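You operate a simulated robot arm through the tools that you are given. There is no shell and no other tool. Be economical: measure what you need, move in short steps, check, and stop when the job is done.

The job below is to be done with a simulated two-armed robot. You get a single attempt, and the scene is never put back.

JOB
Put one of the clear pipes from the sample table top on the service table top. Then put the blue-banded beaker on the top of the test bench. Then take the plain sample cup and leave it on the blue card. Then take the orange-banded bottle from the sample table top and leave it on the small table top. Then put the teal-banded sample cup on the small table top away on the sample table top. Then take the bottle that says "Test strips" from the small table top and leave it on top of the green squeegee. Then put the seals carton on the small table top away on the fourth shelf from the bottom of the parts rack. Then open the upper left door of the tall cupboard. The order counts. Set down upright: blue-banded beaker, orange-banded bottle, bottle, seals carton.

It is judged by the outcome, as a careful person would: the job done as asked, and still so three seconds after it is handed in. It fails if anything else is knocked over, pushed out of place, dropped, spilled or broken. Lids that push on must go on centred and level and be pressed home; caps that screw on are set level and turned clockwise until they are tight.

ROBOT AND FRAMES
Two 7-joint arms with two-finger parallel grippers on one trunk, on a base that drives. Base frame: it is fixed to the floor where the robot stands at the start and does not move with it; the origin is under the middle of the robot, x ahead of it, y to its left, z up; the surface under the hand at the start is at about z = 0.85. Lengths are in m, angles in rad, forces in N, time in s.
The left shoulder is at the start at [0.07, 0.13, 1.202], the right one opposite. With the tool pointing down near the work surface each hand reaches from about 0.18 to 0.5 m from the robot's upright axis, wherever it stands, measured 20 degrees to its own side. Places, roughly: blue card [-2, -1.25, 0.75]; blue-banded beaker [0.5, 0.5, 1]; clear pipe (8x8x17 cm) [0.7, 0.7, 0.9]; fourth shelf of the parts rack [-15, -0.5, 1.3]; green squeegee (24x5x15 cm) [0.5, -0.5, 0.9]; orange-banded bottle (7x7x19 cm) [0.3, 0.7, 0.9]; plain sample cup (7x7x7 cm) [0.8, 0.6, 0.9]; sample table top [0.6, 0.7, 0.8]; seals carton [0.75, -0.25, 1]; service table top [-1, -1.5, 0.8]; small blue bottle, teal bottle [1, -0.5, 1]; small table top [0.7, -0.4, 0.8]; teal-banded sample cup (7x7x7 cm) [0.8, -0.2, 0.9]; top of the test bench [2.4, -1.9, 0.8]; upper left door of the tall cupboard [-0.8, -3.4, 1.4]. Payload 1.57 kg a hand.
The tool frame of a hand sits at the grasp point between the pads (the TCP): z along the fingers, y along the line on which they close. The tips reach 0.03 m beyond it. The gripper opens to 0.08 m. The fingers are 0.017 m wide and 0.012 m thick; the gripper's body (0.04 by 0.082 m) begins 0.08 m behind the TCP.
Orientation is told as [roll, pitch, yaw] about the base's x, y, z axes, in that order, counted from this pose: with the fingers straight down and closing along the base's y, the tool's x points along the base's -x, its y along +y and its z along -z.

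CONTROLS
- The arms move only by the tool send_rows. It takes "left_commands", "right_commands" or both (then of equal length, played together; a hand with none holds still); each is a list of rows, each a list of 3 entries, a list of its own where there are three numbers: the shift along the tool's x, y, z in m, then the turn, a rotation vector about the tool's x, y, z in rad, then the finger opening in m, from 0 to 0.08. In form: [[[tx, ty, tz], [ax, ay, az], gripper], ...]. A call has 1 to 10 rows; each row is the pose to reach, as a shift and turn from the pose commanded when the call began, along the tool's axes at that moment. A row lasts 0.2 s, in which the tool goes at most 0.05 m and 0.15 rad; a call with a longer step from one row to the next is refused whole, and so is a gripper value outside its range. A pose out of reach is approached as far as the arm can. The call stops where the force on the tool passes 40 N (or 10 N more than at its start, if that is more) or the arm is blocked; 0.2 s more then pass. Each finger travels about 0.108 m/s and halts on what it meets, pressing with about 21 N; the grip force reading is that of the motor and also rises with nothing between the fingers. The clock runs only during rows and for 0.2 s after the last one: add rows that repeat a pose to give the fingers time. It gives the time, the measured TCP pose, the force on the tool (base axes), the opening and the grip force at its end, in the units of the frame above (readings bear some noise), with the torque about the TCP (base axes, N m) and any sound that the robot's microphone picked up.
- Cameras (640 x 400 px; columns grow to the right, rows downward): "scene" is now at [0.1305, 0.009, 1.4165]; the picture's right is [0.13, -0.99, 0.00], its down [-0.69, -0.09, -0.72] and it looks along [0.71, 0.09, -0.70] (base axes); focal length 214 px, centre (320, 200). "left" rides on the left gripper at [0.072, 0.007, -0.122] in its tool frame; the picture's right is [-0.09, 1.00, 0.00], its down [-0.84, -0.08, -0.54] and it looks along [-0.54, -0.05, 0.84] (tool axes); focal length 238 px, centre (320, 200). "right" rides on the right gripper at [0.072, -0.007, -0.122] in its tool frame; the picture's right is [0.09, 1.00, 0.00], its down [-0.84, 0.08, -0.54] and it looks along [-0.54, 0.05, 0.84] (tool axes); focal length 238 px, centre (320, 200). There is no depth. A picture from a camera that has moved, and an enlarged one, comes with that camera's place and axes in the base frame and with its lens.
- grab_frame(camera): a new picture of that camera. The clock stands still meanwhile.
- lift_body(by): slides the trunk up (or, below 0, down) by that many m; the arms and the scene camera ride with it, the base frame stays. It gives what a move gives, with no picture.
- roll_base(legs): drives the robot by 1 to 6 legs, each [ahead, left, turn to the left] in m, m and rad, along the robot's own axes; the way and the turn of a leg run together, so that a leg with both is an arc; at most 1.5 m and 3.142 rad a leg. The arms and the cameras ride along, it lands a little off, and it stops where it bumps. It gives what a move gives.
- head_to(pan, tilt): turns the head with the scene camera to pan (to the left, within 1.501 rad either way) and tilt (down, from -0.506 to 1.204), counted from straight ahead of the robot. It gives what a move gives.
- enlarge(camera, box): a new picture of the part [left, top, right, bottom] of that camera's present view, enlarged. The clock stands still meanwhile.
- sign_off(): hands the job in; it is judged then, once.

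Go step by step. Nothing tells you exact positions but the pictures and the camera data: compare them with the known pose of the tool, close in by small moves and look again before you grip or let go. The budget is 217 turns and 228 pictures, counting those below and the enlarged ones. Unless the task says otherwise, let go and move clear before handing in, and close with one line.

The tools are called after "Request:" as a command line: name --argument value ..., lists and objects as JSON in quotes. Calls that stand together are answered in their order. send_rows: Moves the arms, as the interface text tells. Its arguments: {"type":"object","properties":{"left_commands":{"type":"array"},"right_commands":{"type":"array"}},"required":[]} The other tools are called the same way: lift_body (by) slides the trunk up or down; roll_base (legs) drives the base; head_to (pan, tilt) turns the head that bears the scene camera; grab_frame (camera) takes a picture; enlarge (camera, box) takes an enlarged picture of a part of a camera's view; sign_off () hands the job in.

At the start:

```text
time: 0.0
left_eef_pos: [0.4019, 0.2119, 1.2236]
left_ee_rot: [-0.001, 0.0, 0.003]
left_ft_force: [-0.3, 0.1, -0.1]
left_wrist_torque: [-0.03, 0.04, -0.01]
left_gripper_width: 0.0799
left_grip_force: 0.1
right_eef_pos: [0.3636, -0.1082, 1.2536]
right_ee_rot: [-0.002, 0.0, -0.002]
right_ft_force: [-0.5, 0.7, 0.4]
right_wrist_torque: [0.01, 0.01, 0.01]
right_gripper_width: 0.0803
right_grip_force: 0.0
trunk travel left (down, up): [-0.839, 0.101]
robot x, y, heading: [-0.0038, -0.0003, -0.002]
head pan, tilt: [0.131, 0.77]
```

scene: 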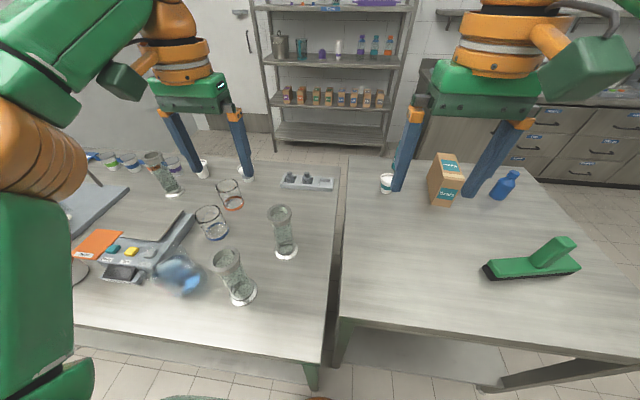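
right: 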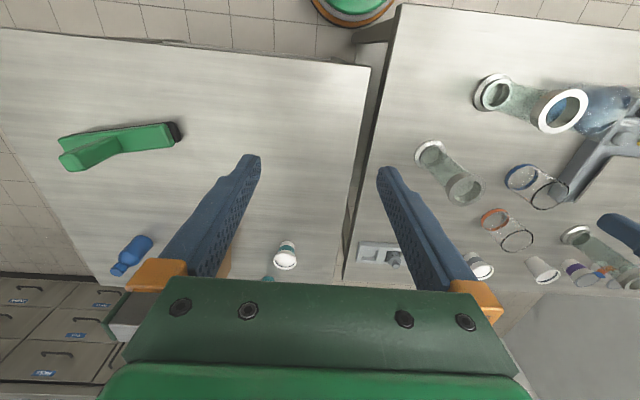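
left: 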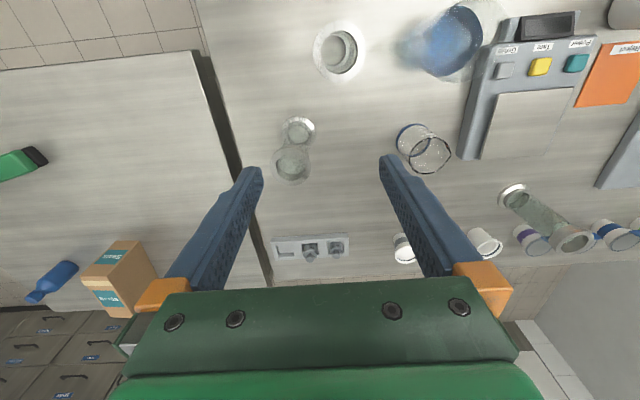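

I see the sample table on the left with pipes, beakers and cups, and the small table on the right with a carton, squeegee, blue bottle and teal cup. I'll look closer before moving.

Request:
enlarge --camera "scene" --box '[60, 120, 340, 310]'

Request:
enlarge --camera "scene" --box '[340, 120, 620, 310]'

Request:
head_to --pan 1.1 --tilt 0.7

Request:
grab_frame --camera "scene"

```text
2.11 times, centred on (200, 215) of scene
camera zoom: at [0.1305, 0.009, 1.4165], right [0.13, -0.99, 0.0], down [-0.69, -0.09, -0.72], along [0.71, 0.09, -0.7], focal length 452 px, centre (573, 168)
```

zoom: 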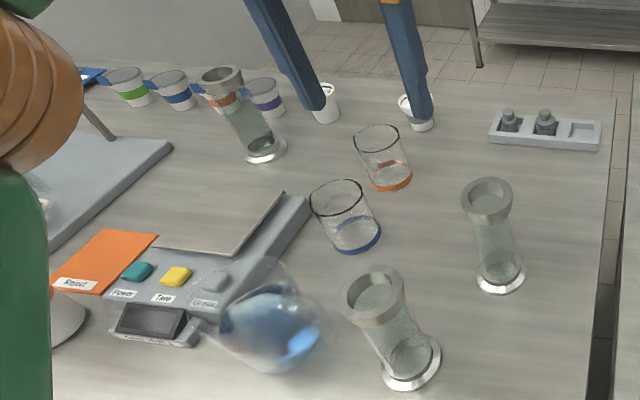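

```text
2.11 times, centred on (480, 215) of scene
camera zoom: at [0.1305, 0.009, 1.4165], right [0.13, -0.99, 0.0], down [-0.69, -0.09, -0.72], along [0.71, 0.09, -0.7], focal length 452 px, centre (-17, 168)
```

zoom: 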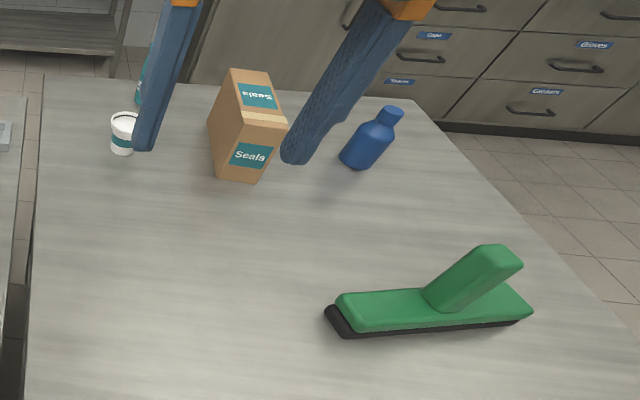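

```text
time: 1.2
left_eef_pos: [0.4025, 0.212, 1.2242]
left_ee_rot: [-0.001, 0.001, 0.002]
left_ft_force: [0.2, -0.6, -1.0]
left_wrist_torque: [-0.03, 0.01, -0.01]
left_gripper_width: 0.0804
left_grip_force: 0.0
right_eef_pos: [0.3621, -0.1071, 1.2517]
right_ee_rot: [0.0, 0.0, -0.002]
right_ft_force: [-0.3, 0.0, 0.3]
right_wrist_torque: [0.0, 0.0, 0.02]
right_gripper_width: 0.08
right_grip_force: 0.0
trunk travel left (down, up): [-0.839, 0.101]
robot x, y, heading: [0.0011, -0.0012, 0.001]
head pan, tilt: [1.1, 0.7]
```

```text
222 pictures are left
camera scene: at [0.0879, 0.0737, 1.4223], right [0.89, -0.45, 0.0], down [-0.29, -0.57, -0.76], along [0.35, 0.68, -0.64], focal length 214 px, centre (320, 200)
```

scene: 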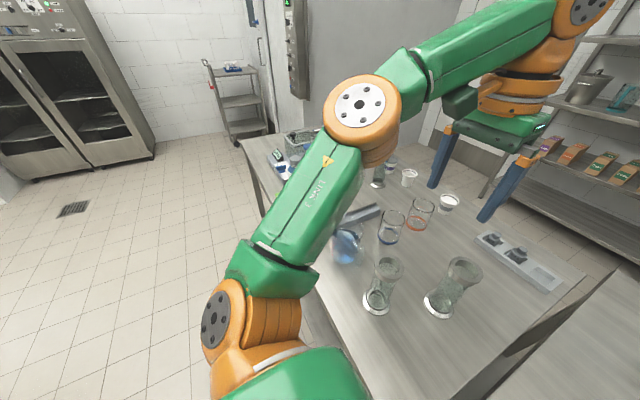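

The left arm hides part of the sample table. Next I survey the room to the right and left.

Request:
head_to --pan -1.45 --tilt 0.35

Request:
grab_frame --camera "scene"

Request:
head_to --pan -0.5 --tilt 0.35

Request:
grab_frame --camera "scene"

Request:
head_to --pan 1.45 --tilt 0.35

Request:
grab_frame --camera "scene"

```text
time: 3.5
left_eef_pos: [0.4014, 0.2106, 1.224]
left_ee_rot: [-0.001, 0.001, 0.003]
left_ft_force: [0.5, -0.3, -0.3]
left_wrist_torque: [-0.04, 0.01, 0.0]
left_gripper_width: 0.0798
left_grip_force: 0.0
right_eef_pos: [0.3629, -0.1087, 1.2526]
right_ee_rot: [0.0, 0.0, -0.001]
right_ft_force: [-0.3, -0.8, -0.3]
right_wrist_torque: [0.0, -0.03, 0.02]
right_gripper_width: 0.0802
right_grip_force: 0.1
trunk travel left (down, up): [-0.839, 0.101]
robot x, y, heading: [0.0017, -0.0018, -0.002]
head pan, tilt: [-1.45, 0.351]
```

```text
221 pictures are left
camera scene: at [0.0605, -0.0944, 1.4537], right [-0.99, -0.12, 0.0], down [-0.04, 0.34, -0.94], along [0.11, -0.93, -0.34], focal length 214 px, centre (320, 200)
```

scene: 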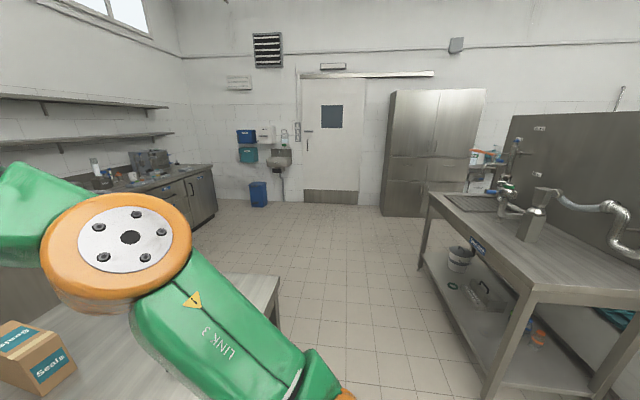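

```text
time: 4.8
left_eef_pos: [0.4017, 0.2123, 1.2243]
left_ee_rot: [-0.001, 0.0, 0.003]
left_ft_force: [-1.1, -0.2, 0.4]
left_wrist_torque: [0.0, -0.03, 0.01]
left_gripper_width: 0.0802
left_grip_force: 0.0
right_eef_pos: [0.3625, -0.1082, 1.2523]
right_ee_rot: [0.0, 0.0, -0.002]
right_ft_force: [0.3, 0.6, -1.4]
right_wrist_torque: [-0.01, 0.01, 0.0]
right_gripper_width: 0.0799
right_grip_force: 0.1
trunk travel left (down, up): [-0.839, 0.101]
robot x, y, heading: [-0.0035, 0.0011, -0.002]
head pan, tilt: [-0.499, 0.351]
```

```text
220 pictures are left
camera scene: at [0.1309, -0.0466, 1.4537], right [-0.48, -0.88, 0.0], down [-0.3, 0.16, -0.94], along [0.82, -0.45, -0.34], focal length 214 px, centre (320, 200)
```

scene: 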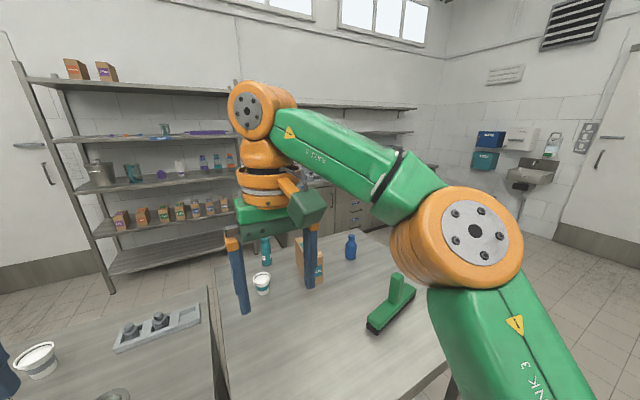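

```text
time: 6.7
left_eef_pos: [0.4026, 0.2108, 1.226]
left_ee_rot: [-0.002, 0.0, 0.003]
left_ft_force: [0.2, -1.0, -0.1]
left_wrist_torque: [0.01, 0.03, 0.0]
left_gripper_width: 0.0801
left_grip_force: 0.0
right_eef_pos: [0.363, -0.1075, 1.253]
right_ee_rot: [0.0, 0.001, -0.001]
right_ft_force: [0.8, 0.6, 0.1]
right_wrist_torque: [0.02, 0.01, 0.02]
right_gripper_width: 0.0801
right_grip_force: 0.1
trunk travel left (down, up): [-0.839, 0.101]
robot x, y, heading: [0.0011, 0.001, 0.001]
head pan, tilt: [1.45, 0.351]
```

```text
219 pictures are left
camera scene: at [0.0605, 0.0905, 1.4537], right [0.99, -0.12, 0.0], down [-0.04, -0.34, -0.94], along [0.11, 0.93, -0.34], focal length 214 px, centre (320, 200)
```

scene: 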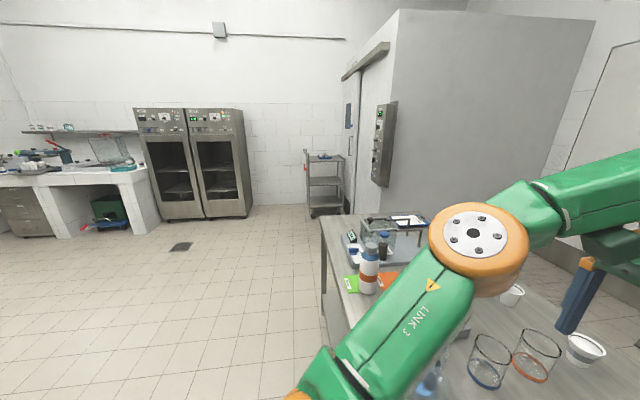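

Pipe A stands at about (0.335, 0.242), nearest the left hand. I'll check its rim and size with the left wrist camera.

Request:
enlarge --camera "left" --box '[240, 0, 480, 150]'

Request:
enlarge --camera "left" --box '[360, 110, 640, 285]'

```text
2.67 times, centred on (360, 75) of left
camera zoom: at [0.33, 0.2178, 1.3473], right [0.09, 1.0, 0.0], down [0.84, -0.07, 0.54], along [0.54, -0.05, -0.84], focal length 636 px, centre (213, 533)
```

zoom: 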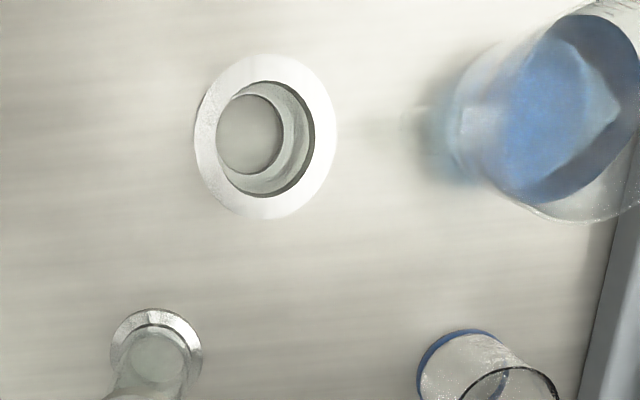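

```text
2.29 times, centred on (500, 198) of left
camera zoom: at [0.33, 0.2178, 1.3473], right [0.09, 1.0, 0.0], down [0.84, -0.07, 0.54], along [0.54, -0.05, -0.84], focal length 545 px, centre (-91, 206)
```

zoom: 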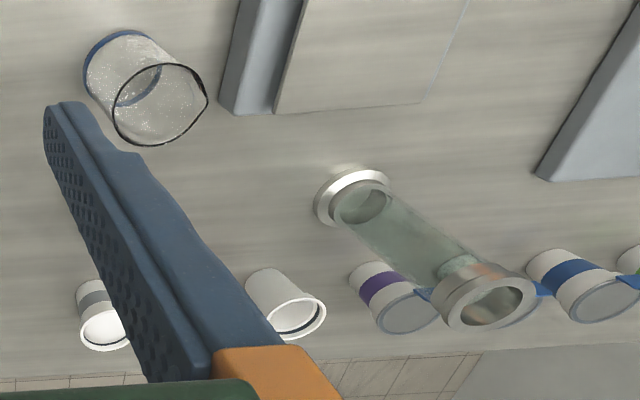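

Pipe B at about (0.473, 0.16) stands clear of everything else. I'll move the left hand above it and look.

Request:
send_rows --left_commands '[[[-0.02, -0.015, 0.03], [0, 0, 0], 0.08], [[-0.045, -0.03, 0.06], [0, 0, 0], 0.08], [[-0.07, -0.05, 0.085], [0, 0, 0], 0.08], [[-0.07, -0.05, 0.085], [0, 0, 0], 0.08]]'

Request:
grab_frame --camera "left"

Request:
head_to --pan 0.2 --tilt 0.7

Request:
grab_frame --camera "scene"

```text
time: 7.7
left_eef_pos: [0.4639, 0.1641, 1.1387]
left_ee_rot: [-0.002, 0.001, 0.001]
left_ft_force: [-0.3, 0.5, 0.2]
left_wrist_torque: [0.01, 0.0, -0.04]
left_gripper_width: 0.08
left_grip_force: 0.2
left hand out of reach, approached as far as the arm can: row 3, 4
right_eef_pos: [0.3624, -0.1065, 1.2527]
right_ee_rot: [0.0, 0.0, -0.001]
right_ft_force: [-0.6, -0.4, 0.2]
right_wrist_torque: [0.02, -0.02, 0.04]
right_gripper_width: 0.0798
right_grip_force: 0.0
trunk travel left (down, up): [-0.839, 0.101]
robot x, y, heading: [-0.0023, 0.0017, 0.002]
head pan, tilt: [1.45, 0.351]
```

```text
216 pictures are left
camera left: at [0.3916, 0.17, 1.2611], right [0.09, 1.0, 0.0], down [0.84, -0.07, 0.54], along [0.54, -0.05, -0.84], focal length 238 px, centre (320, 200)
```

left: 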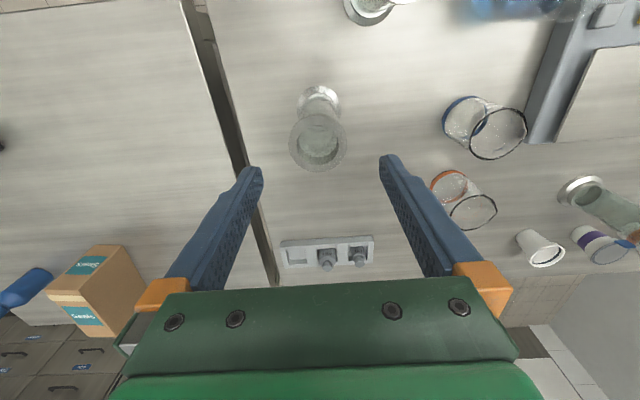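

```text
time: 9.1
left_eef_pos: [0.4639, 0.1636, 1.139]
left_ee_rot: [0.001, 0.0, 0.004]
left_ft_force: [-0.4, 0.2, -0.4]
left_wrist_torque: [0.01, -0.03, 0.0]
left_gripper_width: 0.0801
left_grip_force: 0.0
right_eef_pos: [0.3632, -0.1067, 1.2538]
right_ee_rot: [-0.002, 0.001, -0.003]
right_ft_force: [0.2, 0.9, -1.0]
right_wrist_torque: [0.01, 0.01, -0.04]
right_gripper_width: 0.0802
right_grip_force: 0.0
trunk travel left (down, up): [-0.839, 0.101]
robot x, y, heading: [0.0035, -0.0015, -0.003]
head pan, tilt: [0.201, 0.7]
```

```text
215 pictures are left
camera scene: at [0.1325, 0.0152, 1.4223], right [0.2, -0.98, 0.0], down [-0.63, -0.13, -0.76], along [0.75, 0.15, -0.64], focal length 214 px, centre (320, 200)
```

scene: 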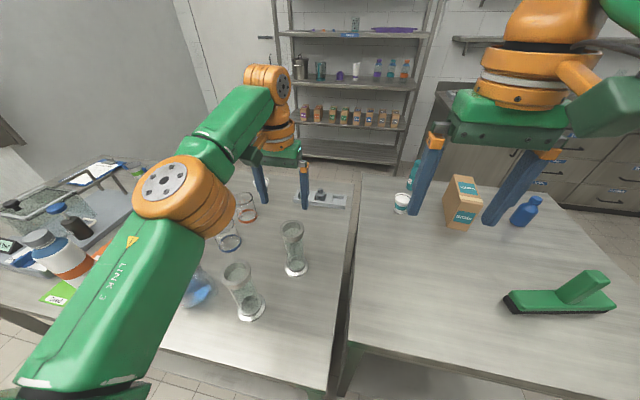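

Pipe B's top is near (0.475, 0.160, 1.02). I descend partway and check the alignment.

Request:
send_rows --left_commands '[[[0, 0, 0.03], [0, 0, 0], 0.08], [[0, 0, 0.06], [0, 0, 0], 0.08], [[0, 0, 0.06], [0, 0, 0], 0.08]]'

Request:
grab_frame --camera "left"

Request:
enlarge --camera "scene" --box '[220, 140, 380, 290]'

```text
time: 9.9
left_eef_pos: [0.4658, 0.1628, 1.0787]
left_ee_rot: [0.0, -0.003, 0.005]
left_ft_force: [-0.7, -0.1, -0.2]
left_wrist_torque: [0.02, -0.01, 0.02]
left_gripper_width: 0.08
left_grip_force: 0.0
right_eef_pos: [0.363, -0.1085, 1.2525]
right_ee_rot: [0.001, 0.0, -0.002]
right_ft_force: [-0.6, 0.0, -0.5]
right_wrist_torque: [-0.01, 0.0, -0.03]
right_gripper_width: 0.0801
right_grip_force: 0.0
trunk travel left (down, up): [-0.839, 0.101]
robot x, y, heading: [0.0031, -0.0003, 0.002]
head pan, tilt: [0.201, 0.7]
```

```text
214 pictures are left
camera left: at [0.3924, 0.1683, 1.2016], right [0.09, 1.0, 0.0], down [0.84, -0.07, 0.54], along [0.54, -0.05, -0.84], focal length 238 px, centre (320, 200)
```

left: 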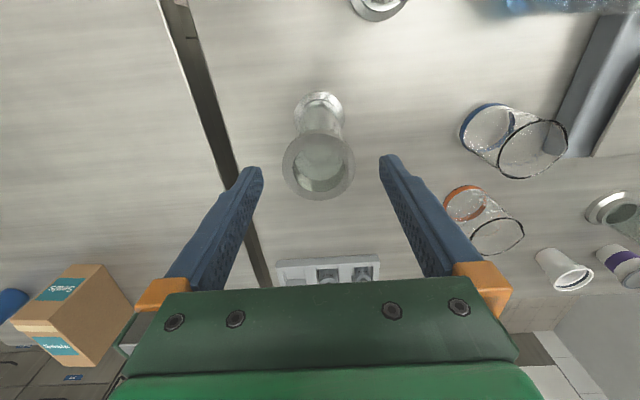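

```text
2.67 times, centred on (300, 215) of scene
camera zoom: at [0.1322, 0.0143, 1.4223], right [0.2, -0.98, 0.0], down [-0.63, -0.13, -0.77], along [0.75, 0.15, -0.64], focal length 572 px, centre (373, 160)
```

zoom: 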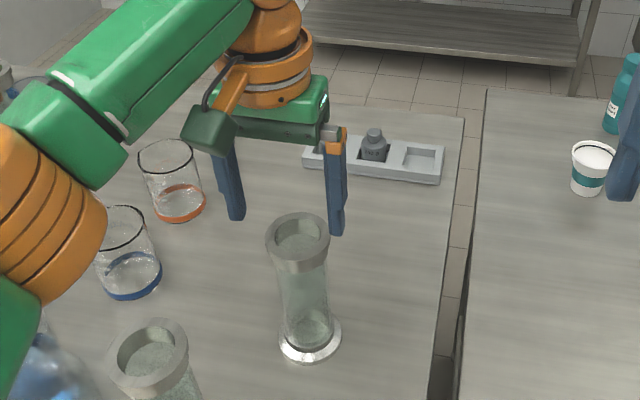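

The pipe top triangulates to (0.474, 0.159, 1.02). The hand is slightly short in x, so I pitch the tool a little for reach and check.

Request:
send_rows --left_commands '[[[-0.003, -0.003, 0], [0, -0.12, 0], 0.08], [[-0.003, -0.003, 0], [0, -0.12, 0], 0.08]]'

```text
time: 10.5
left_eef_pos: [0.4684, 0.1599, 1.0788]
left_ee_rot: [-0.001, -0.12, 0.005]
left_ft_force: [0.4, -0.4, 0.9]
left_wrist_torque: [0.05, 0.03, -0.01]
left_gripper_width: 0.08
left_grip_force: 0.0
right_eef_pos: [0.3643, -0.1073, 1.2519]
right_ee_rot: [0.001, 0.001, -0.001]
right_ft_force: [0.5, -0.1, -0.2]
right_wrist_torque: [0.0, -0.04, 0.0]
right_gripper_width: 0.08
right_grip_force: 0.2
trunk travel left (down, up): [-0.839, 0.101]
robot x, y, heading: [-0.0004, -0.0019, 0.004]
head pan, tilt: [0.201, 0.7]
```

Request:
send_rows --left_commands '[[[-0.004, -0.001, 0.015], [0, 0, 0], 0.08], [[0, -0.001, 0.04], [0, 0, 0], 0.08], [[0.002, -0.001, 0.067], [0, 0, 0], 0.08], [[0.002, -0.001, 0.067], [0, 0, 0], 0.08]]'

Request:
grab_frame --camera "left"

Request:
enlarge --camera "scene" --box '[220, 140, 380, 290]'

```text
time: 11.5
left_eef_pos: [0.4742, 0.1595, 1.0126]
left_ee_rot: [0.001, -0.12, 0.002]
left_ft_force: [-0.1, 0.1, 0.9]
left_wrist_torque: [-0.03, -0.01, -0.01]
left_gripper_width: 0.0798
left_grip_force: 0.1
right_eef_pos: [0.3633, -0.1084, 1.2531]
right_ee_rot: [0.002, -0.003, -0.002]
right_ft_force: [-0.2, 0.6, 0.3]
right_wrist_torque: [-0.01, -0.01, 0.01]
right_gripper_width: 0.08
right_grip_force: 0.1
trunk travel left (down, up): [-0.839, 0.101]
robot x, y, heading: [0.0002, 0.0025, -0.002]
head pan, tilt: [0.201, 0.7]
```

```text
212 pictures are left
camera left: at [0.3872, 0.1653, 1.126], right [0.09, 1.0, 0.01], down [0.77, -0.07, 0.64], along [0.64, -0.05, -0.77], focal length 238 px, centre (320, 200)
```

left: 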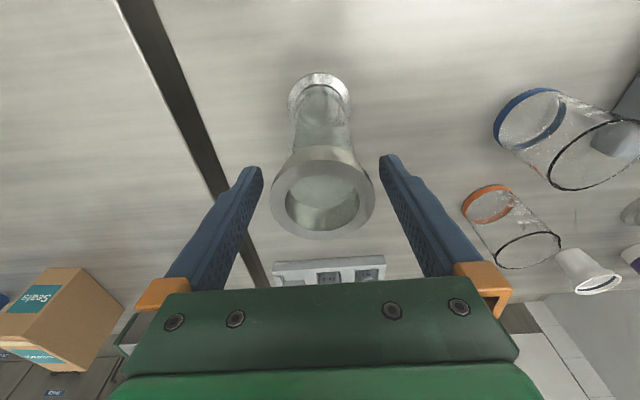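

```text
2.67 times, centred on (300, 215) of scene
camera zoom: at [0.1325, 0.0148, 1.4223], right [0.2, -0.98, 0.0], down [-0.63, -0.13, -0.76], along [0.75, 0.15, -0.64], focal length 572 px, centre (373, 160)
```

zoom: 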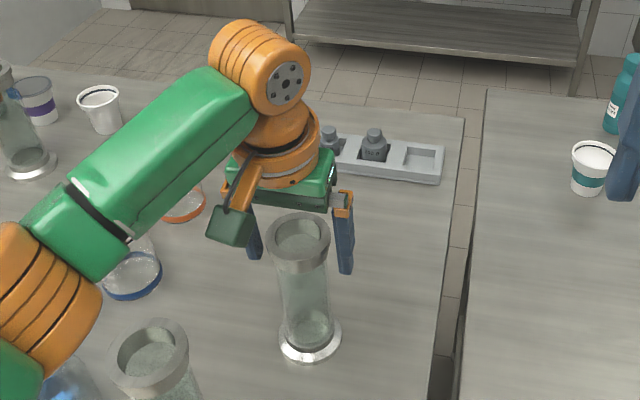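

The pipe rim is centred between the fingers. I close on it.

Request:
send_rows --left_commands '[[[0, 0, 0], [0, 0, 0], 0.04], [[0, 0, 0], [0, 0, 0], 0.03], [[0, 0, 0], [0, 0, 0], 0.03], [[0, 0, 0], [0, 0, 0], 0.03]]'

```text
time: 12.5
left_eef_pos: [0.4737, 0.1587, 1.0133]
left_ee_rot: [0.001, -0.122, 0.005]
left_ft_force: [0.5, -0.2, 0.4]
left_wrist_torque: [0.18, -0.07, 0.01]
left_gripper_width: 0.0597
left_grip_force: 20.7
right_eef_pos: [0.363, -0.1072, 1.2526]
right_ee_rot: [0.0, -0.001, -0.003]
right_ft_force: [-0.5, -0.7, -0.3]
right_wrist_torque: [-0.01, 0.03, -0.02]
right_gripper_width: 0.08
right_grip_force: 0.0
trunk travel left (down, up): [-0.839, 0.101]
robot x, y, heading: [-0.0009, -0.0026, 0.001]
head pan, tilt: [0.201, 0.7]
```

Gripped at 0.06 m. I lift it straight up and draw it in.

Request:
send_rows --left_commands '[[[-0.003, 0, -0.025], [0, 0, 0], 0.03], [[-0.009, 0, -0.07], [0, 0, 0], 0.03], [[-0.012, 0, -0.105], [0, 0, 0], 0.03], [[0.013, 0, -0.143], [0, 0, 0], 0.03], [[0.038, 0, -0.186], [0, 0, 0], 0.03], [[0.054, 0, -0.218], [0, 0, 0], 0.03], [[0.054, 0, -0.218], [0, 0, 0], 0.03]]'

Request:
grab_frame --camera "scene"

```text
time: 14.1
left_eef_pos: [0.395, 0.1593, 1.2218]
left_ee_rot: [-0.002, -0.118, 0.004]
left_ft_force: [0.2, 0.1, -2.8]
left_wrist_torque: [-0.01, 0.05, -0.01]
left_gripper_width: 0.06
left_grip_force: 21.0
right_eef_pos: [0.3641, -0.1077, 1.2524]
right_ee_rot: [0.0, 0.001, -0.001]
right_ft_force: [0.4, 0.2, 0.4]
right_wrist_torque: [-0.01, 0.02, -0.02]
right_gripper_width: 0.0799
right_grip_force: 0.1
trunk travel left (down, up): [-0.839, 0.101]
robot x, y, heading: [0.0024, 0.0001, -0.001]
head pan, tilt: [0.201, 0.7]
```

```text
210 pictures are left
camera scene: at [0.1341, 0.0154, 1.4221], right [0.2, -0.98, 0.0], down [-0.63, -0.13, -0.76], along [0.75, 0.15, -0.65], focal length 214 px, centre (320, 200)
```

scene: 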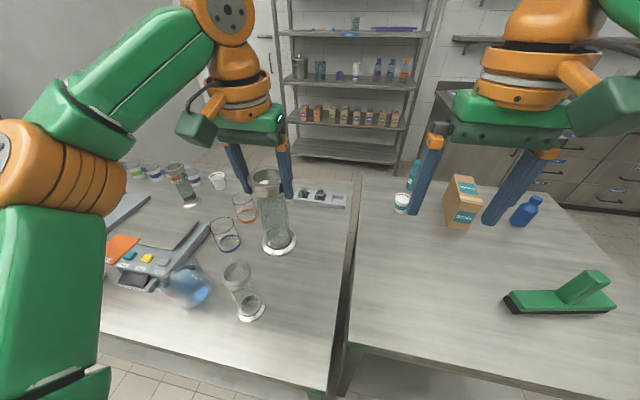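

The pipe is held. I back away from the tables and turn toward the service table to look at it.

Request:
roll_base --legs '[[-0.3, 0, 0], [0, 0, -1.571], [0.4, 0, 0]]'

Request:
head_to --pan -0.7 --tilt 0.4

Request:
grab_frame --camera "scene"

Request:
head_to --pan -1.5 --tilt 0.35

Request:
grab_frame --camera "scene"

```text
time: 22.1
left_eef_pos: [-0.1366, -0.7938, 1.2223]
left_ee_rot: [-0.002, -0.121, -1.566]
left_ft_force: [0.0, 0.5, -3.5]
left_wrist_torque: [0.01, 0.02, 0.02]
left_gripper_width: 0.0598
left_grip_force: 20.5
right_eef_pos: [-0.4024, -0.7633, 1.2527]
right_ee_rot: [0.001, -0.002, -1.569]
right_ft_force: [-0.4, 0.3, -1.0]
right_wrist_torque: [-0.01, -0.01, -0.02]
right_gripper_width: 0.0801
right_grip_force: 0.0
trunk travel left (down, up): [-0.839, 0.101]
robot x, y, heading: [-0.2964, -0.4014, -1.572]
head pan, tilt: [0.201, 0.7]
```

```text
time: 23.3
left_eef_pos: [-0.1363, -0.7948, 1.223]
left_ee_rot: [-0.001, -0.119, -1.565]
left_ft_force: [-0.5, 0.1, -3.5]
left_wrist_torque: [0.02, -0.02, -0.01]
left_gripper_width: 0.0594
left_grip_force: 21.0
right_eef_pos: [-0.4025, -0.7658, 1.2519]
right_ee_rot: [0.0, -0.001, -1.569]
right_ft_force: [-0.4, 0.3, -0.3]
right_wrist_torque: [-0.03, 0.0, -0.04]
right_gripper_width: 0.0799
right_grip_force: 0.0
trunk travel left (down, up): [-0.839, 0.101]
robot x, y, heading: [-0.296, -0.4046, -1.563]
head pan, tilt: [-0.7, 0.4]
```

```text
209 pictures are left
camera scene: at [-0.3563, -0.5251, 1.4491], right [-0.77, 0.64, 0.0], down [0.25, 0.3, -0.92], along [-0.59, -0.71, -0.39], focal length 214 px, centre (320, 200)
```

scene: 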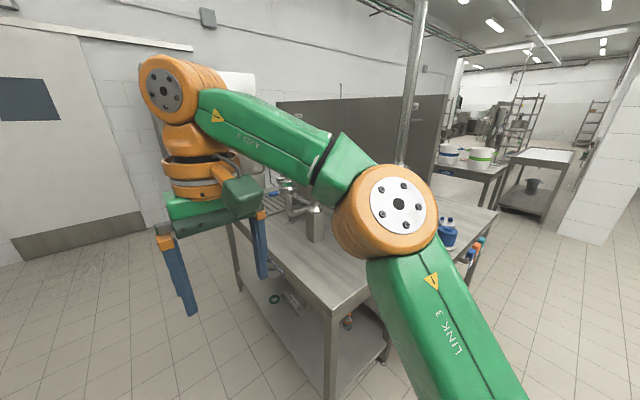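

```text
time: 24.4
left_eef_pos: [-0.1365, -0.7965, 1.2219]
left_ee_rot: [-0.001, -0.121, -1.565]
left_ft_force: [0.2, -0.3, -2.5]
left_wrist_torque: [0.0, -0.02, 0.01]
left_gripper_width: 0.0596
left_grip_force: 21.3
right_eef_pos: [-0.4029, -0.7656, 1.2526]
right_ee_rot: [0.0, 0.0, -1.57]
right_ft_force: [0.8, 0.5, -0.5]
right_wrist_torque: [-0.04, 0.0, -0.01]
right_gripper_width: 0.08
right_grip_force: 0.1
trunk travel left (down, up): [-0.839, 0.101]
robot x, y, heading: [-0.2976, -0.4022, -1.565]
head pan, tilt: [-1.499, 0.351]
```

```text
208 pictures are left
camera scene: at [-0.3897, -0.4613, 1.4537], right [-0.07, 1.0, 0.0], down [0.34, 0.03, -0.94], along [-0.94, -0.07, -0.34], focal length 214 px, centre (320, 200)
```

scene: 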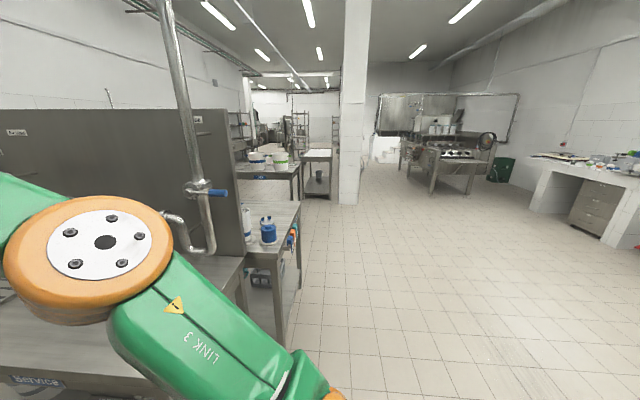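

The near table carries a "Service" label. I drive to its front edge and turn to face it.

Request:
roll_base --legs '[[0.45, 0, 0], [0, 0, -1.571]]'

Request:
head_to --pan 0.0 --tilt 0.8

Request:
grab_frame --camera "scene"

Request:
grab_frame --camera "left"

```text
time: 30.9
left_eef_pos: [-0.6869, -1.0179, 1.2217]
left_ee_rot: [0.0, -0.121, -3.127]
left_ft_force: [-0.8, 0.1, -3.6]
left_wrist_torque: [-0.03, -0.01, -0.01]
left_gripper_width: 0.0595
left_grip_force: 20.9
right_eef_pos: [-0.6596, -0.75, 1.2521]
right_ee_rot: [0.0, 0.0, -3.13]
right_ft_force: [-0.2, -0.8, 0.2]
right_wrist_torque: [0.01, 0.01, 0.02]
right_gripper_width: 0.08
right_grip_force: 0.0
trunk travel left (down, up): [-0.839, 0.101]
robot x, y, heading: [-0.2907, -0.8524, -3.133]
head pan, tilt: [-1.499, 0.351]
```

```text
time: 32.5
left_eef_pos: [-0.6893, -1.0174, 1.2217]
left_ee_rot: [-0.001, -0.12, -3.13]
left_ft_force: [-0.3, 0.7, -3.2]
left_wrist_torque: [0.05, -0.05, 0.0]
left_gripper_width: 0.0594
left_grip_force: 21.2
right_eef_pos: [-0.6593, -0.7513, 1.253]
right_ee_rot: [-0.001, 0.001, -3.133]
right_ft_force: [1.0, 0.0, 0.2]
right_wrist_torque: [0.02, 0.04, 0.03]
right_gripper_width: 0.08
right_grip_force: 0.0
trunk travel left (down, up): [-0.839, 0.101]
robot x, y, heading: [-0.2922, -0.8559, -3.135]
head pan, tilt: [0.0, 0.799]
```

```text
207 pictures are left
camera scene: at [-0.4277, -0.8582, 1.414], right [-0.01, 1.0, 0.0], down [0.72, 0.01, -0.7], along [-0.7, -0.01, -0.72], focal length 214 px, centre (320, 200)
```

scene: 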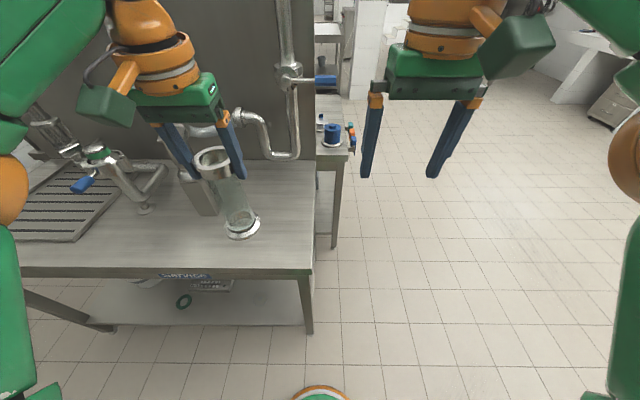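

```text
206 pictures are left
camera left: at [-0.6027, -1.0236, 1.3353], right [-0.08, -1.0, 0.01], down [-0.77, 0.07, 0.64], along [-0.64, 0.04, -0.77], focal length 238 px, centre (320, 200)
```

left: 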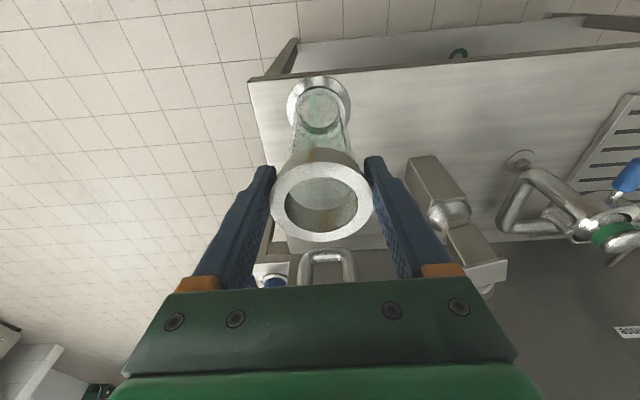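

Free table area lies under and ahead of the pipe. I drive 0.15 m closer and slightly left.

Request:
roll_base --legs '[[0.15, 0.03, 0]]'

Request:
send_rows --left_commands '[[[-0.006, 0, -0.0], [0, 0, 0], 0.03], [[-0.006, 0, 0.04], [0, 0, 0], 0.03], [[0, 0, 0.08], [0, 0, 0], 0.03], [[0.008, 0, 0.12], [0, 0, 0], 0.03], [[0.015, 0, 0.15], [0, 0, 0], 0.03]]'

Request:
grab_frame --camera "scene"

Request:
grab_frame --camera "left"

```text
time: 33.9
left_eef_pos: [-0.8362, -1.0472, 1.2234]
left_ee_rot: [0.001, -0.124, -3.131]
left_ft_force: [0.3, 0.2, -3.6]
left_wrist_torque: [0.01, -0.01, -0.01]
left_gripper_width: 0.0597
left_grip_force: 20.9
right_eef_pos: [-0.8065, -0.7803, 1.2537]
right_ee_rot: [0.0, -0.004, -3.135]
right_ft_force: [0.5, -0.6, -0.8]
right_wrist_torque: [-0.05, 0.0, 0.01]
right_gripper_width: 0.08
right_grip_force: 0.1
trunk travel left (down, up): [-0.839, 0.101]
robot x, y, heading: [-0.4471, -0.8871, -3.136]
head pan, tilt: [0.0, 0.799]
```

```text
time: 35.1
left_eef_pos: [-0.843, -1.0476, 1.0715]
left_ee_rot: [-0.003, -0.121, -3.132]
left_ft_force: [0.0, -0.2, -3.3]
left_wrist_torque: [0.01, 0.02, 0.0]
left_gripper_width: 0.0598
left_grip_force: 21.5
right_eef_pos: [-0.8107, -0.7827, 1.2526]
right_ee_rot: [0.0, -0.001, -3.135]
right_ft_force: [-0.2, 0.8, -0.1]
right_wrist_torque: [0.03, 0.02, -0.01]
right_gripper_width: 0.08
right_grip_force: 0.2
trunk travel left (down, up): [-0.839, 0.101]
robot x, y, heading: [-0.4436, -0.8864, -3.13]
head pan, tilt: [0.0, 0.799]
```

```text
205 pictures are left
camera scene: at [-0.5789, -0.8897, 1.414], right [-0.01, 1.0, 0.0], down [0.72, 0.01, -0.7], along [-0.7, -0.01, -0.72], focal length 214 px, centre (320, 200)
```

scene: 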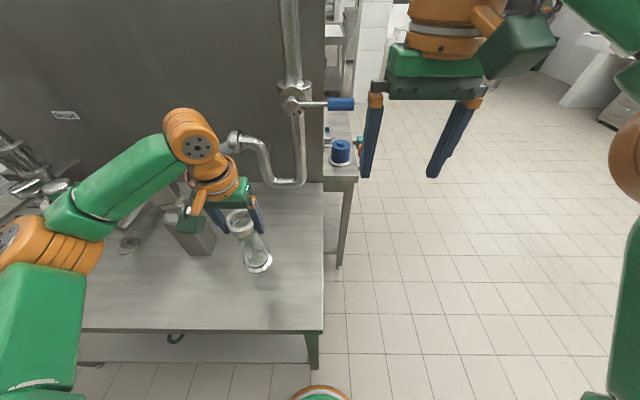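

```text
204 pictures are left
camera left: at [-0.7567, -1.0548, 1.1838], right [-0.08, -1.0, 0.01], down [-0.77, 0.07, 0.64], along [-0.64, 0.04, -0.77], focal length 238 px, centre (320, 200)
```

left: 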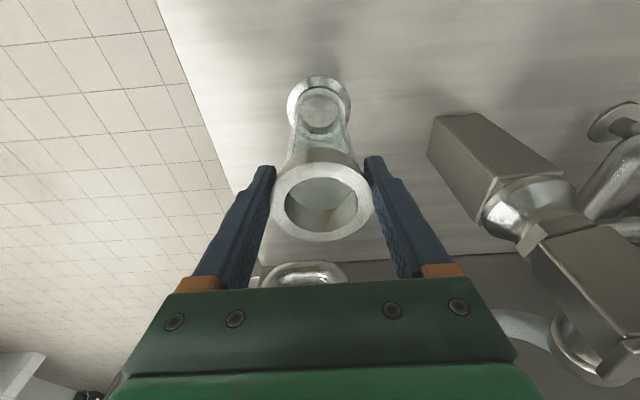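

Request:
send_rows --left_commands '[[[0.003, 0, 0.025], [0, 0, 0], 0.03], [[0.006, 0, 0.05], [0, 0, 0], 0.03]]'

Request:
enlarge --camera "scene" --box '[200, 200, 300, 290]'

```text
time: 35.7
left_eef_pos: [-0.843, -1.0488, 1.0202]
left_ee_rot: [-0.002, -0.122, -3.132]
left_ft_force: [-0.3, -0.4, -3.0]
left_wrist_torque: [-0.01, -0.02, -0.01]
left_gripper_width: 0.0599
left_grip_force: 20.5
right_eef_pos: [-0.8111, -0.7817, 1.2526]
right_ee_rot: [0.001, 0.0, -3.134]
right_ft_force: [-0.1, -0.1, 0.2]
right_wrist_torque: [0.02, 0.02, -0.02]
right_gripper_width: 0.0798
right_grip_force: 0.0
trunk travel left (down, up): [-0.839, 0.101]
robot x, y, heading: [-0.4499, -0.8825, -3.136]
head pan, tilt: [0.0, 0.799]
```

```text
4.44 times, centred on (250, 245) of scene
camera zoom: at [-0.5795, -0.8899, 1.4139], right [-0.01, 1.0, 0.0], down [0.72, 0.01, -0.7], along [-0.7, -0.01, -0.72], focal length 953 px, centre (631, 0)
```

zoom: 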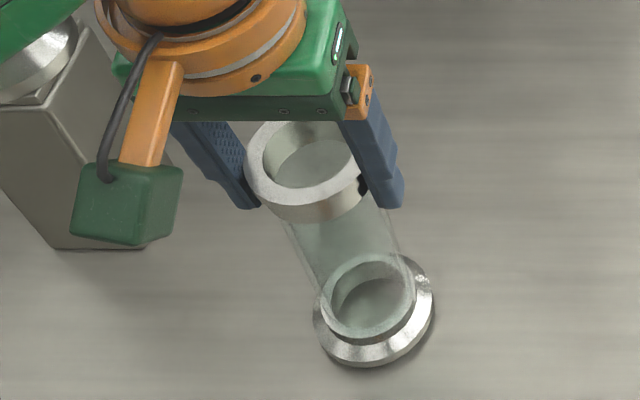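

The base is close to the table. I lower slowly and feel for contact.

Request:
send_rows --left_commands '[[[0.0005, 0, 0.004], [0, 0, 0], 0.03], [[0.001, 0, 0.008], [0, 0, 0], 0.03]]'

```text
time: 36.3
left_eef_pos: [-0.8417, -1.0486, 1.0147]
left_ee_rot: [0.001, -0.121, -3.129]
left_ft_force: [-2.1, -0.5, 2.6]
left_wrist_torque: [-0.13, 0.17, -0.01]
left_gripper_width: 0.0599
left_grip_force: 20.9
right_eef_pos: [-0.8081, -0.7811, 1.2531]
right_ee_rot: [0.001, 0.0, -3.133]
right_ft_force: [0.1, 0.7, -0.7]
right_wrist_torque: [0.01, 0.06, 0.01]
right_gripper_width: 0.0799
right_grip_force: 0.0
trunk travel left (down, up): [-0.839, 0.101]
robot x, y, heading: [-0.4486, -0.8865, -3.132]
head pan, tilt: [0.0, 0.799]
```

Contact is felt: the table carries it. I release and rise.

Request:
send_rows --left_commands '[[[0, 0, 0], [0, 0, 0], 0.065], [[0, 0, 0], [0, 0, 0], 0.08], [[0, 0, 0], [0, 0, 0], 0.08], [[-0.004, 0, -0.03], [0, 0, 0], 0.08], [[-0.01, 0, -0.08], [0, 0, 0], 0.08], [[-0.016, 0, -0.13], [0, 0, 0], 0.08], [[0, 0, -0.17], [0, 0.12, 0], 0.08], [[0.0, 0, -0.18], [0, 0.12, 0], 0.08]]'

Request:
grab_frame --camera "scene"

```text
refused: row 5 steps farther than a row can; nothing moved
```

```text
202 pictures are left
camera scene: at [-0.5772, -0.8889, 1.4143], right [-0.01, 1.0, 0.0], down [0.72, 0.01, -0.7], along [-0.7, -0.01, -0.72], focal length 214 px, centre (320, 200)
```

scene: 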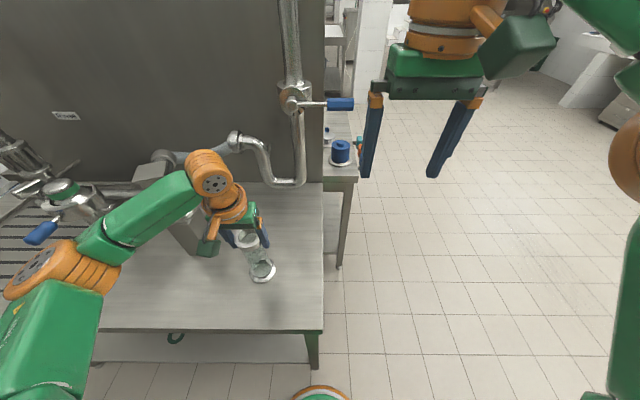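

Request:
send_rows --left_commands '[[[0, 0, 0], [0, 0, 0], 0.065], [[0, 0, 0], [0, 0, 0], 0.08], [[0, 0, 0], [0, 0, 0], 0.08], [[-0.004, 0, -0.03], [0, 0, 0], 0.08], [[-0.009, 0, -0.075], [0, 0, 0], 0.08], [[-0.014, 0, -0.12], [0, 0, 0], 0.08], [[0, 0, -0.16], [0, 0.12, 0], 0.08], [[0.02, 0, -0.2], [0, 0.12, 0], 0.08]]'

Request:
grab_frame --camera "scene"

```text
time: 38.1
left_eef_pos: [-0.796, -1.0476, 1.2105]
left_ee_rot: [0.0, 0.001, -3.128]
left_ft_force: [-0.3, 0.3, 0.1]
left_wrist_torque: [0.0, 0.01, -0.01]
left_gripper_width: 0.0801
left_grip_force: 0.1
right_eef_pos: [-0.8077, -0.78, 1.2535]
right_ee_rot: [0.002, -0.002, -3.134]
right_ft_force: [-0.3, 0.2, -0.2]
right_wrist_torque: [0.04, 0.04, -0.03]
right_gripper_width: 0.08
right_grip_force: 0.0
trunk travel left (down, up): [-0.839, 0.101]
robot x, y, heading: [-0.4457, -0.8823, -3.132]
head pan, tilt: [0.0, 0.799]
```

```text
201 pictures are left
camera scene: at [-0.5757, -0.8885, 1.4142], right [-0.01, 1.0, 0.0], down [0.72, 0.01, -0.7], along [-0.7, -0.01, -0.72], focal length 214 px, centre (320, 200)
```

scene: 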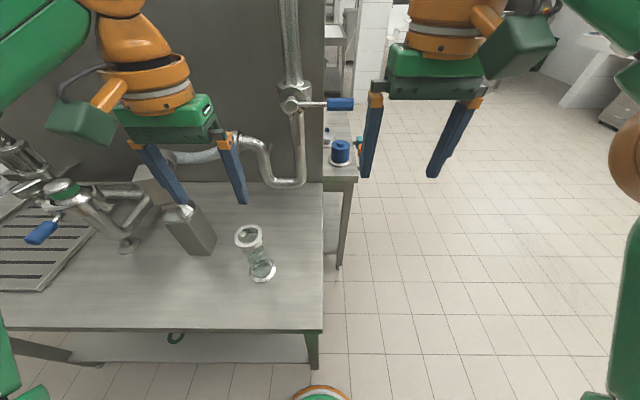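

The pipe stands on the service table. I drive back to the sample table for the blue-banded beaker.

Request:
roll_base --legs '[[-0.2, 0, 0], [0, 0, -1.571], [1.1, 0, 0], [0, 0, -1.571], [0.15, 0, 0]]'

Request:
head_to --pan 0.3 --tilt 0.8

Request:
grab_frame --camera "scene"

Request:
grab_frame --camera "left"

```text
time: 53.6
left_eef_pos: [0.2372, 0.3825, 1.212]
left_ee_rot: [0.003, -0.004, 0.013]
left_ft_force: [-0.4, -0.2, 0.0]
left_wrist_torque: [0.02, -0.02, 0.0]
left_gripper_width: 0.08
left_grip_force: 0.1
right_eef_pos: [0.2492, 0.1158, 1.253]
right_ee_rot: [-0.001, -0.005, 0.009]
right_ft_force: [-0.6, -0.4, -0.5]
right_wrist_torque: [-0.01, -0.04, 0.02]
right_gripper_width: 0.0798
right_grip_force: 0.0
trunk travel left (down, up): [-0.839, 0.101]
robot x, y, heading: [-0.1111, 0.2182, 0.01]
head pan, tilt: [0.0, 0.799]
```

```text
time: 54.4
left_eef_pos: [0.2404, 0.3825, 1.2102]
left_ee_rot: [-0.001, 0.0, 0.012]
left_ft_force: [-0.7, 0.6, -0.1]
left_wrist_torque: [-0.02, -0.01, 0.05]
left_gripper_width: 0.0802
left_grip_force: 0.1
right_eef_pos: [0.2524, 0.1151, 1.2523]
right_ee_rot: [-0.001, 0.002, 0.01]
right_ft_force: [0.7, 0.1, -0.3]
right_wrist_torque: [0.0, -0.01, 0.01]
right_gripper_width: 0.0799
right_grip_force: 0.0
trunk travel left (down, up): [-0.839, 0.101]
robot x, y, heading: [-0.1152, 0.2216, 0.009]
head pan, tilt: [0.3, 0.799]
```

```text
200 pictures are left
camera scene: at [0.0148, 0.2434, 1.414], right [0.3, -0.95, 0.0], down [-0.68, -0.22, -0.7], along [0.66, 0.21, -0.72], focal length 214 px, centre (320, 200)
```

scene: 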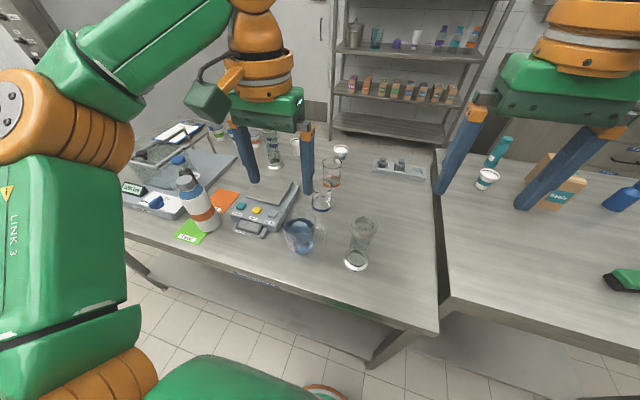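

```text
199 pictures are left
camera left: at [0.1682, 0.3879, 1.3327], right [0.08, 1.0, 0.0], down [0.84, -0.07, 0.54], along [0.54, -0.04, -0.84], focal length 238 px, centre (320, 200)
```

left: 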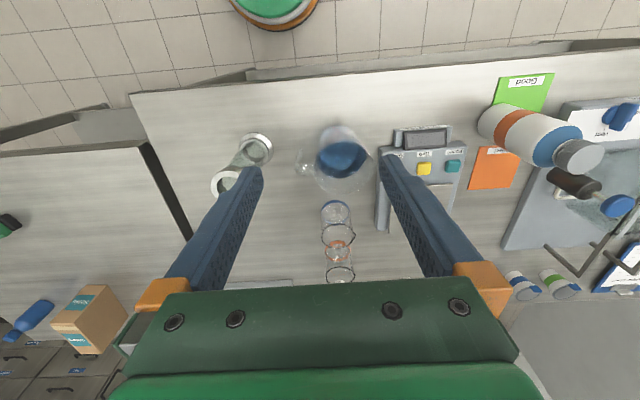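

The beaker is at about (0.515, 0.40), rim near 0.94. I'll grip its right wall with one finger inside, so I drive closer and position above it.

Request:
roll_base --legs '[[0.125, 0, -0.009]]'

Request:
grab_frame --camera "left"

Request:
enlarge --camera "scene" --box '[200, 120, 420, 280]'

```text
time: 55.6
left_eef_pos: [0.3613, 0.3809, 1.2115]
left_ee_rot: [-0.001, -0.003, 0.005]
left_ft_force: [-0.2, -0.9, 0.5]
left_wrist_torque: [0.01, -0.07, -0.02]
left_gripper_width: 0.08
left_grip_force: 0.1
right_eef_pos: [0.3726, 0.114, 1.2538]
right_ee_rot: [0.0, -0.003, 0.001]
right_ft_force: [0.3, 0.0, -0.2]
right_wrist_torque: [-0.03, -0.04, 0.01]
right_gripper_width: 0.0801
right_grip_force: 0.0
trunk travel left (down, up): [-0.839, 0.101]
robot x, y, heading: [0.0136, 0.2181, 0.003]
head pan, tilt: [0.3, 0.799]
```

```text
198 pictures are left
camera left: at [0.2889, 0.3867, 1.3339], right [0.09, 1.0, 0.0], down [0.83, -0.07, 0.55], along [0.54, -0.05, -0.84], focal length 238 px, centre (320, 200)
```

left: 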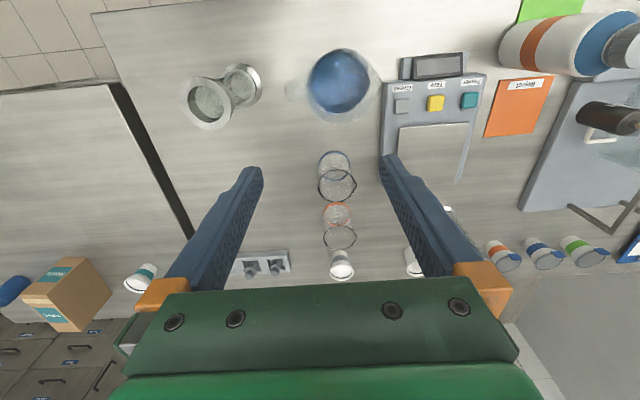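

```text
2.50 times, centred on (310, 200) of scene
camera zoom: at [0.1342, 0.2434, 1.4145], right [0.3, -0.95, 0.0], down [-0.68, -0.21, -0.7], along [0.67, 0.21, -0.71], focal length 536 px, centre (345, 200)
```

zoom: 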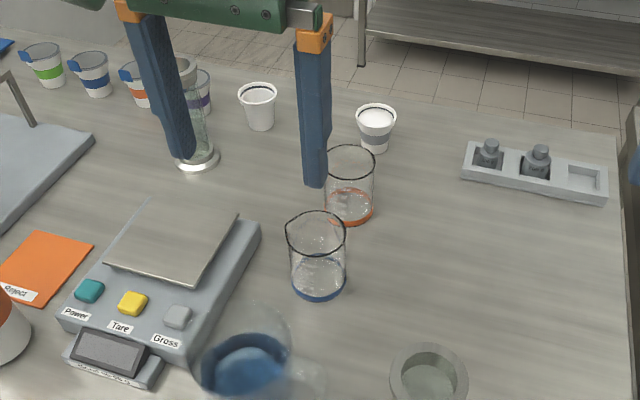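

Beaker: centre (0.508, 0.397), diameter 0.07, rim about 0.95. I move above its right wall with the tool pitched.

Request:
send_rows --left_commands '[[[-0.04, -0.005, 0], [0, -0.12, 0], 0.06], [[-0.075, -0.01, 0.035], [0, -0.25, 0], 0.045], [[-0.11, -0.015, 0.07], [0, -0.25, 0], 0.045], [[-0.135, -0.019, 0.105], [0, -0.25, 0], 0.045], [[-0.146, -0.019, 0.145], [0, -0.25, 0], 0.045], [[-0.146, -0.019, 0.165], [0, -0.25, 0], 0.045]]'

Request:
grab_frame --camera "left"

Request:
enlarge --camera "scene" --box '[200, 120, 420, 280]'

```text
time: 57.0
left_eef_pos: [0.5139, 0.3639, 1.0431]
left_ee_rot: [0.0, -0.249, 0.005]
left_ft_force: [0.5, -0.8, -0.6]
left_wrist_torque: [-0.01, 0.0, 0.01]
left_gripper_width: 0.0449
left_grip_force: 0.1
right_eef_pos: [0.3759, 0.1152, 1.2529]
right_ee_rot: [0.001, 0.0, 0.002]
right_ft_force: [-0.6, 1.2, 0.9]
right_wrist_torque: [-0.01, 0.0, 0.02]
right_gripper_width: 0.0799
right_grip_force: 0.1
trunk travel left (down, up): [-0.839, 0.101]
robot x, y, heading: [0.0138, 0.2241, 0.001]
head pan, tilt: [0.3, 0.799]
```

```text
196 pictures are left
camera left: at [0.4126, 0.3691, 1.1455], right [0.08, 1.0, 0.02], down [0.68, -0.07, 0.73], along [0.73, -0.05, -0.68], focal length 238 px, centre (320, 200)
```

left: 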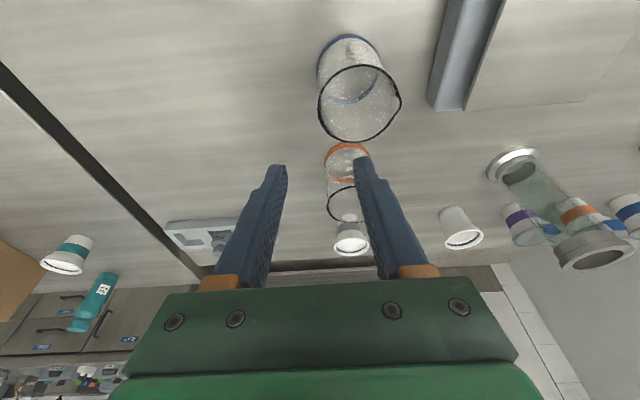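

```text
2.50 times, centred on (310, 200) of scene
camera zoom: at [0.1393, 0.2437, 1.414], right [0.3, -0.95, 0.0], down [-0.68, -0.21, -0.7], along [0.67, 0.21, -0.72], focal length 536 px, centre (345, 200)
```

zoom: 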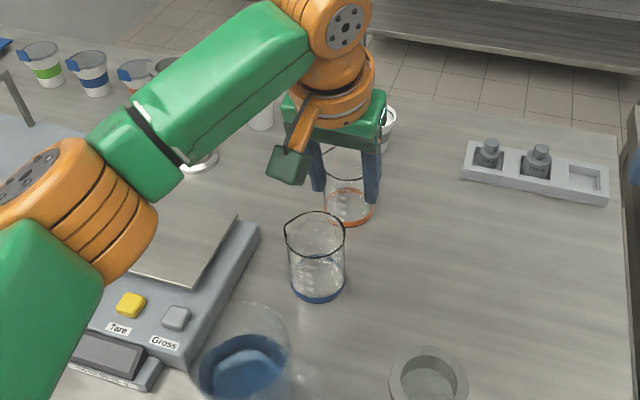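

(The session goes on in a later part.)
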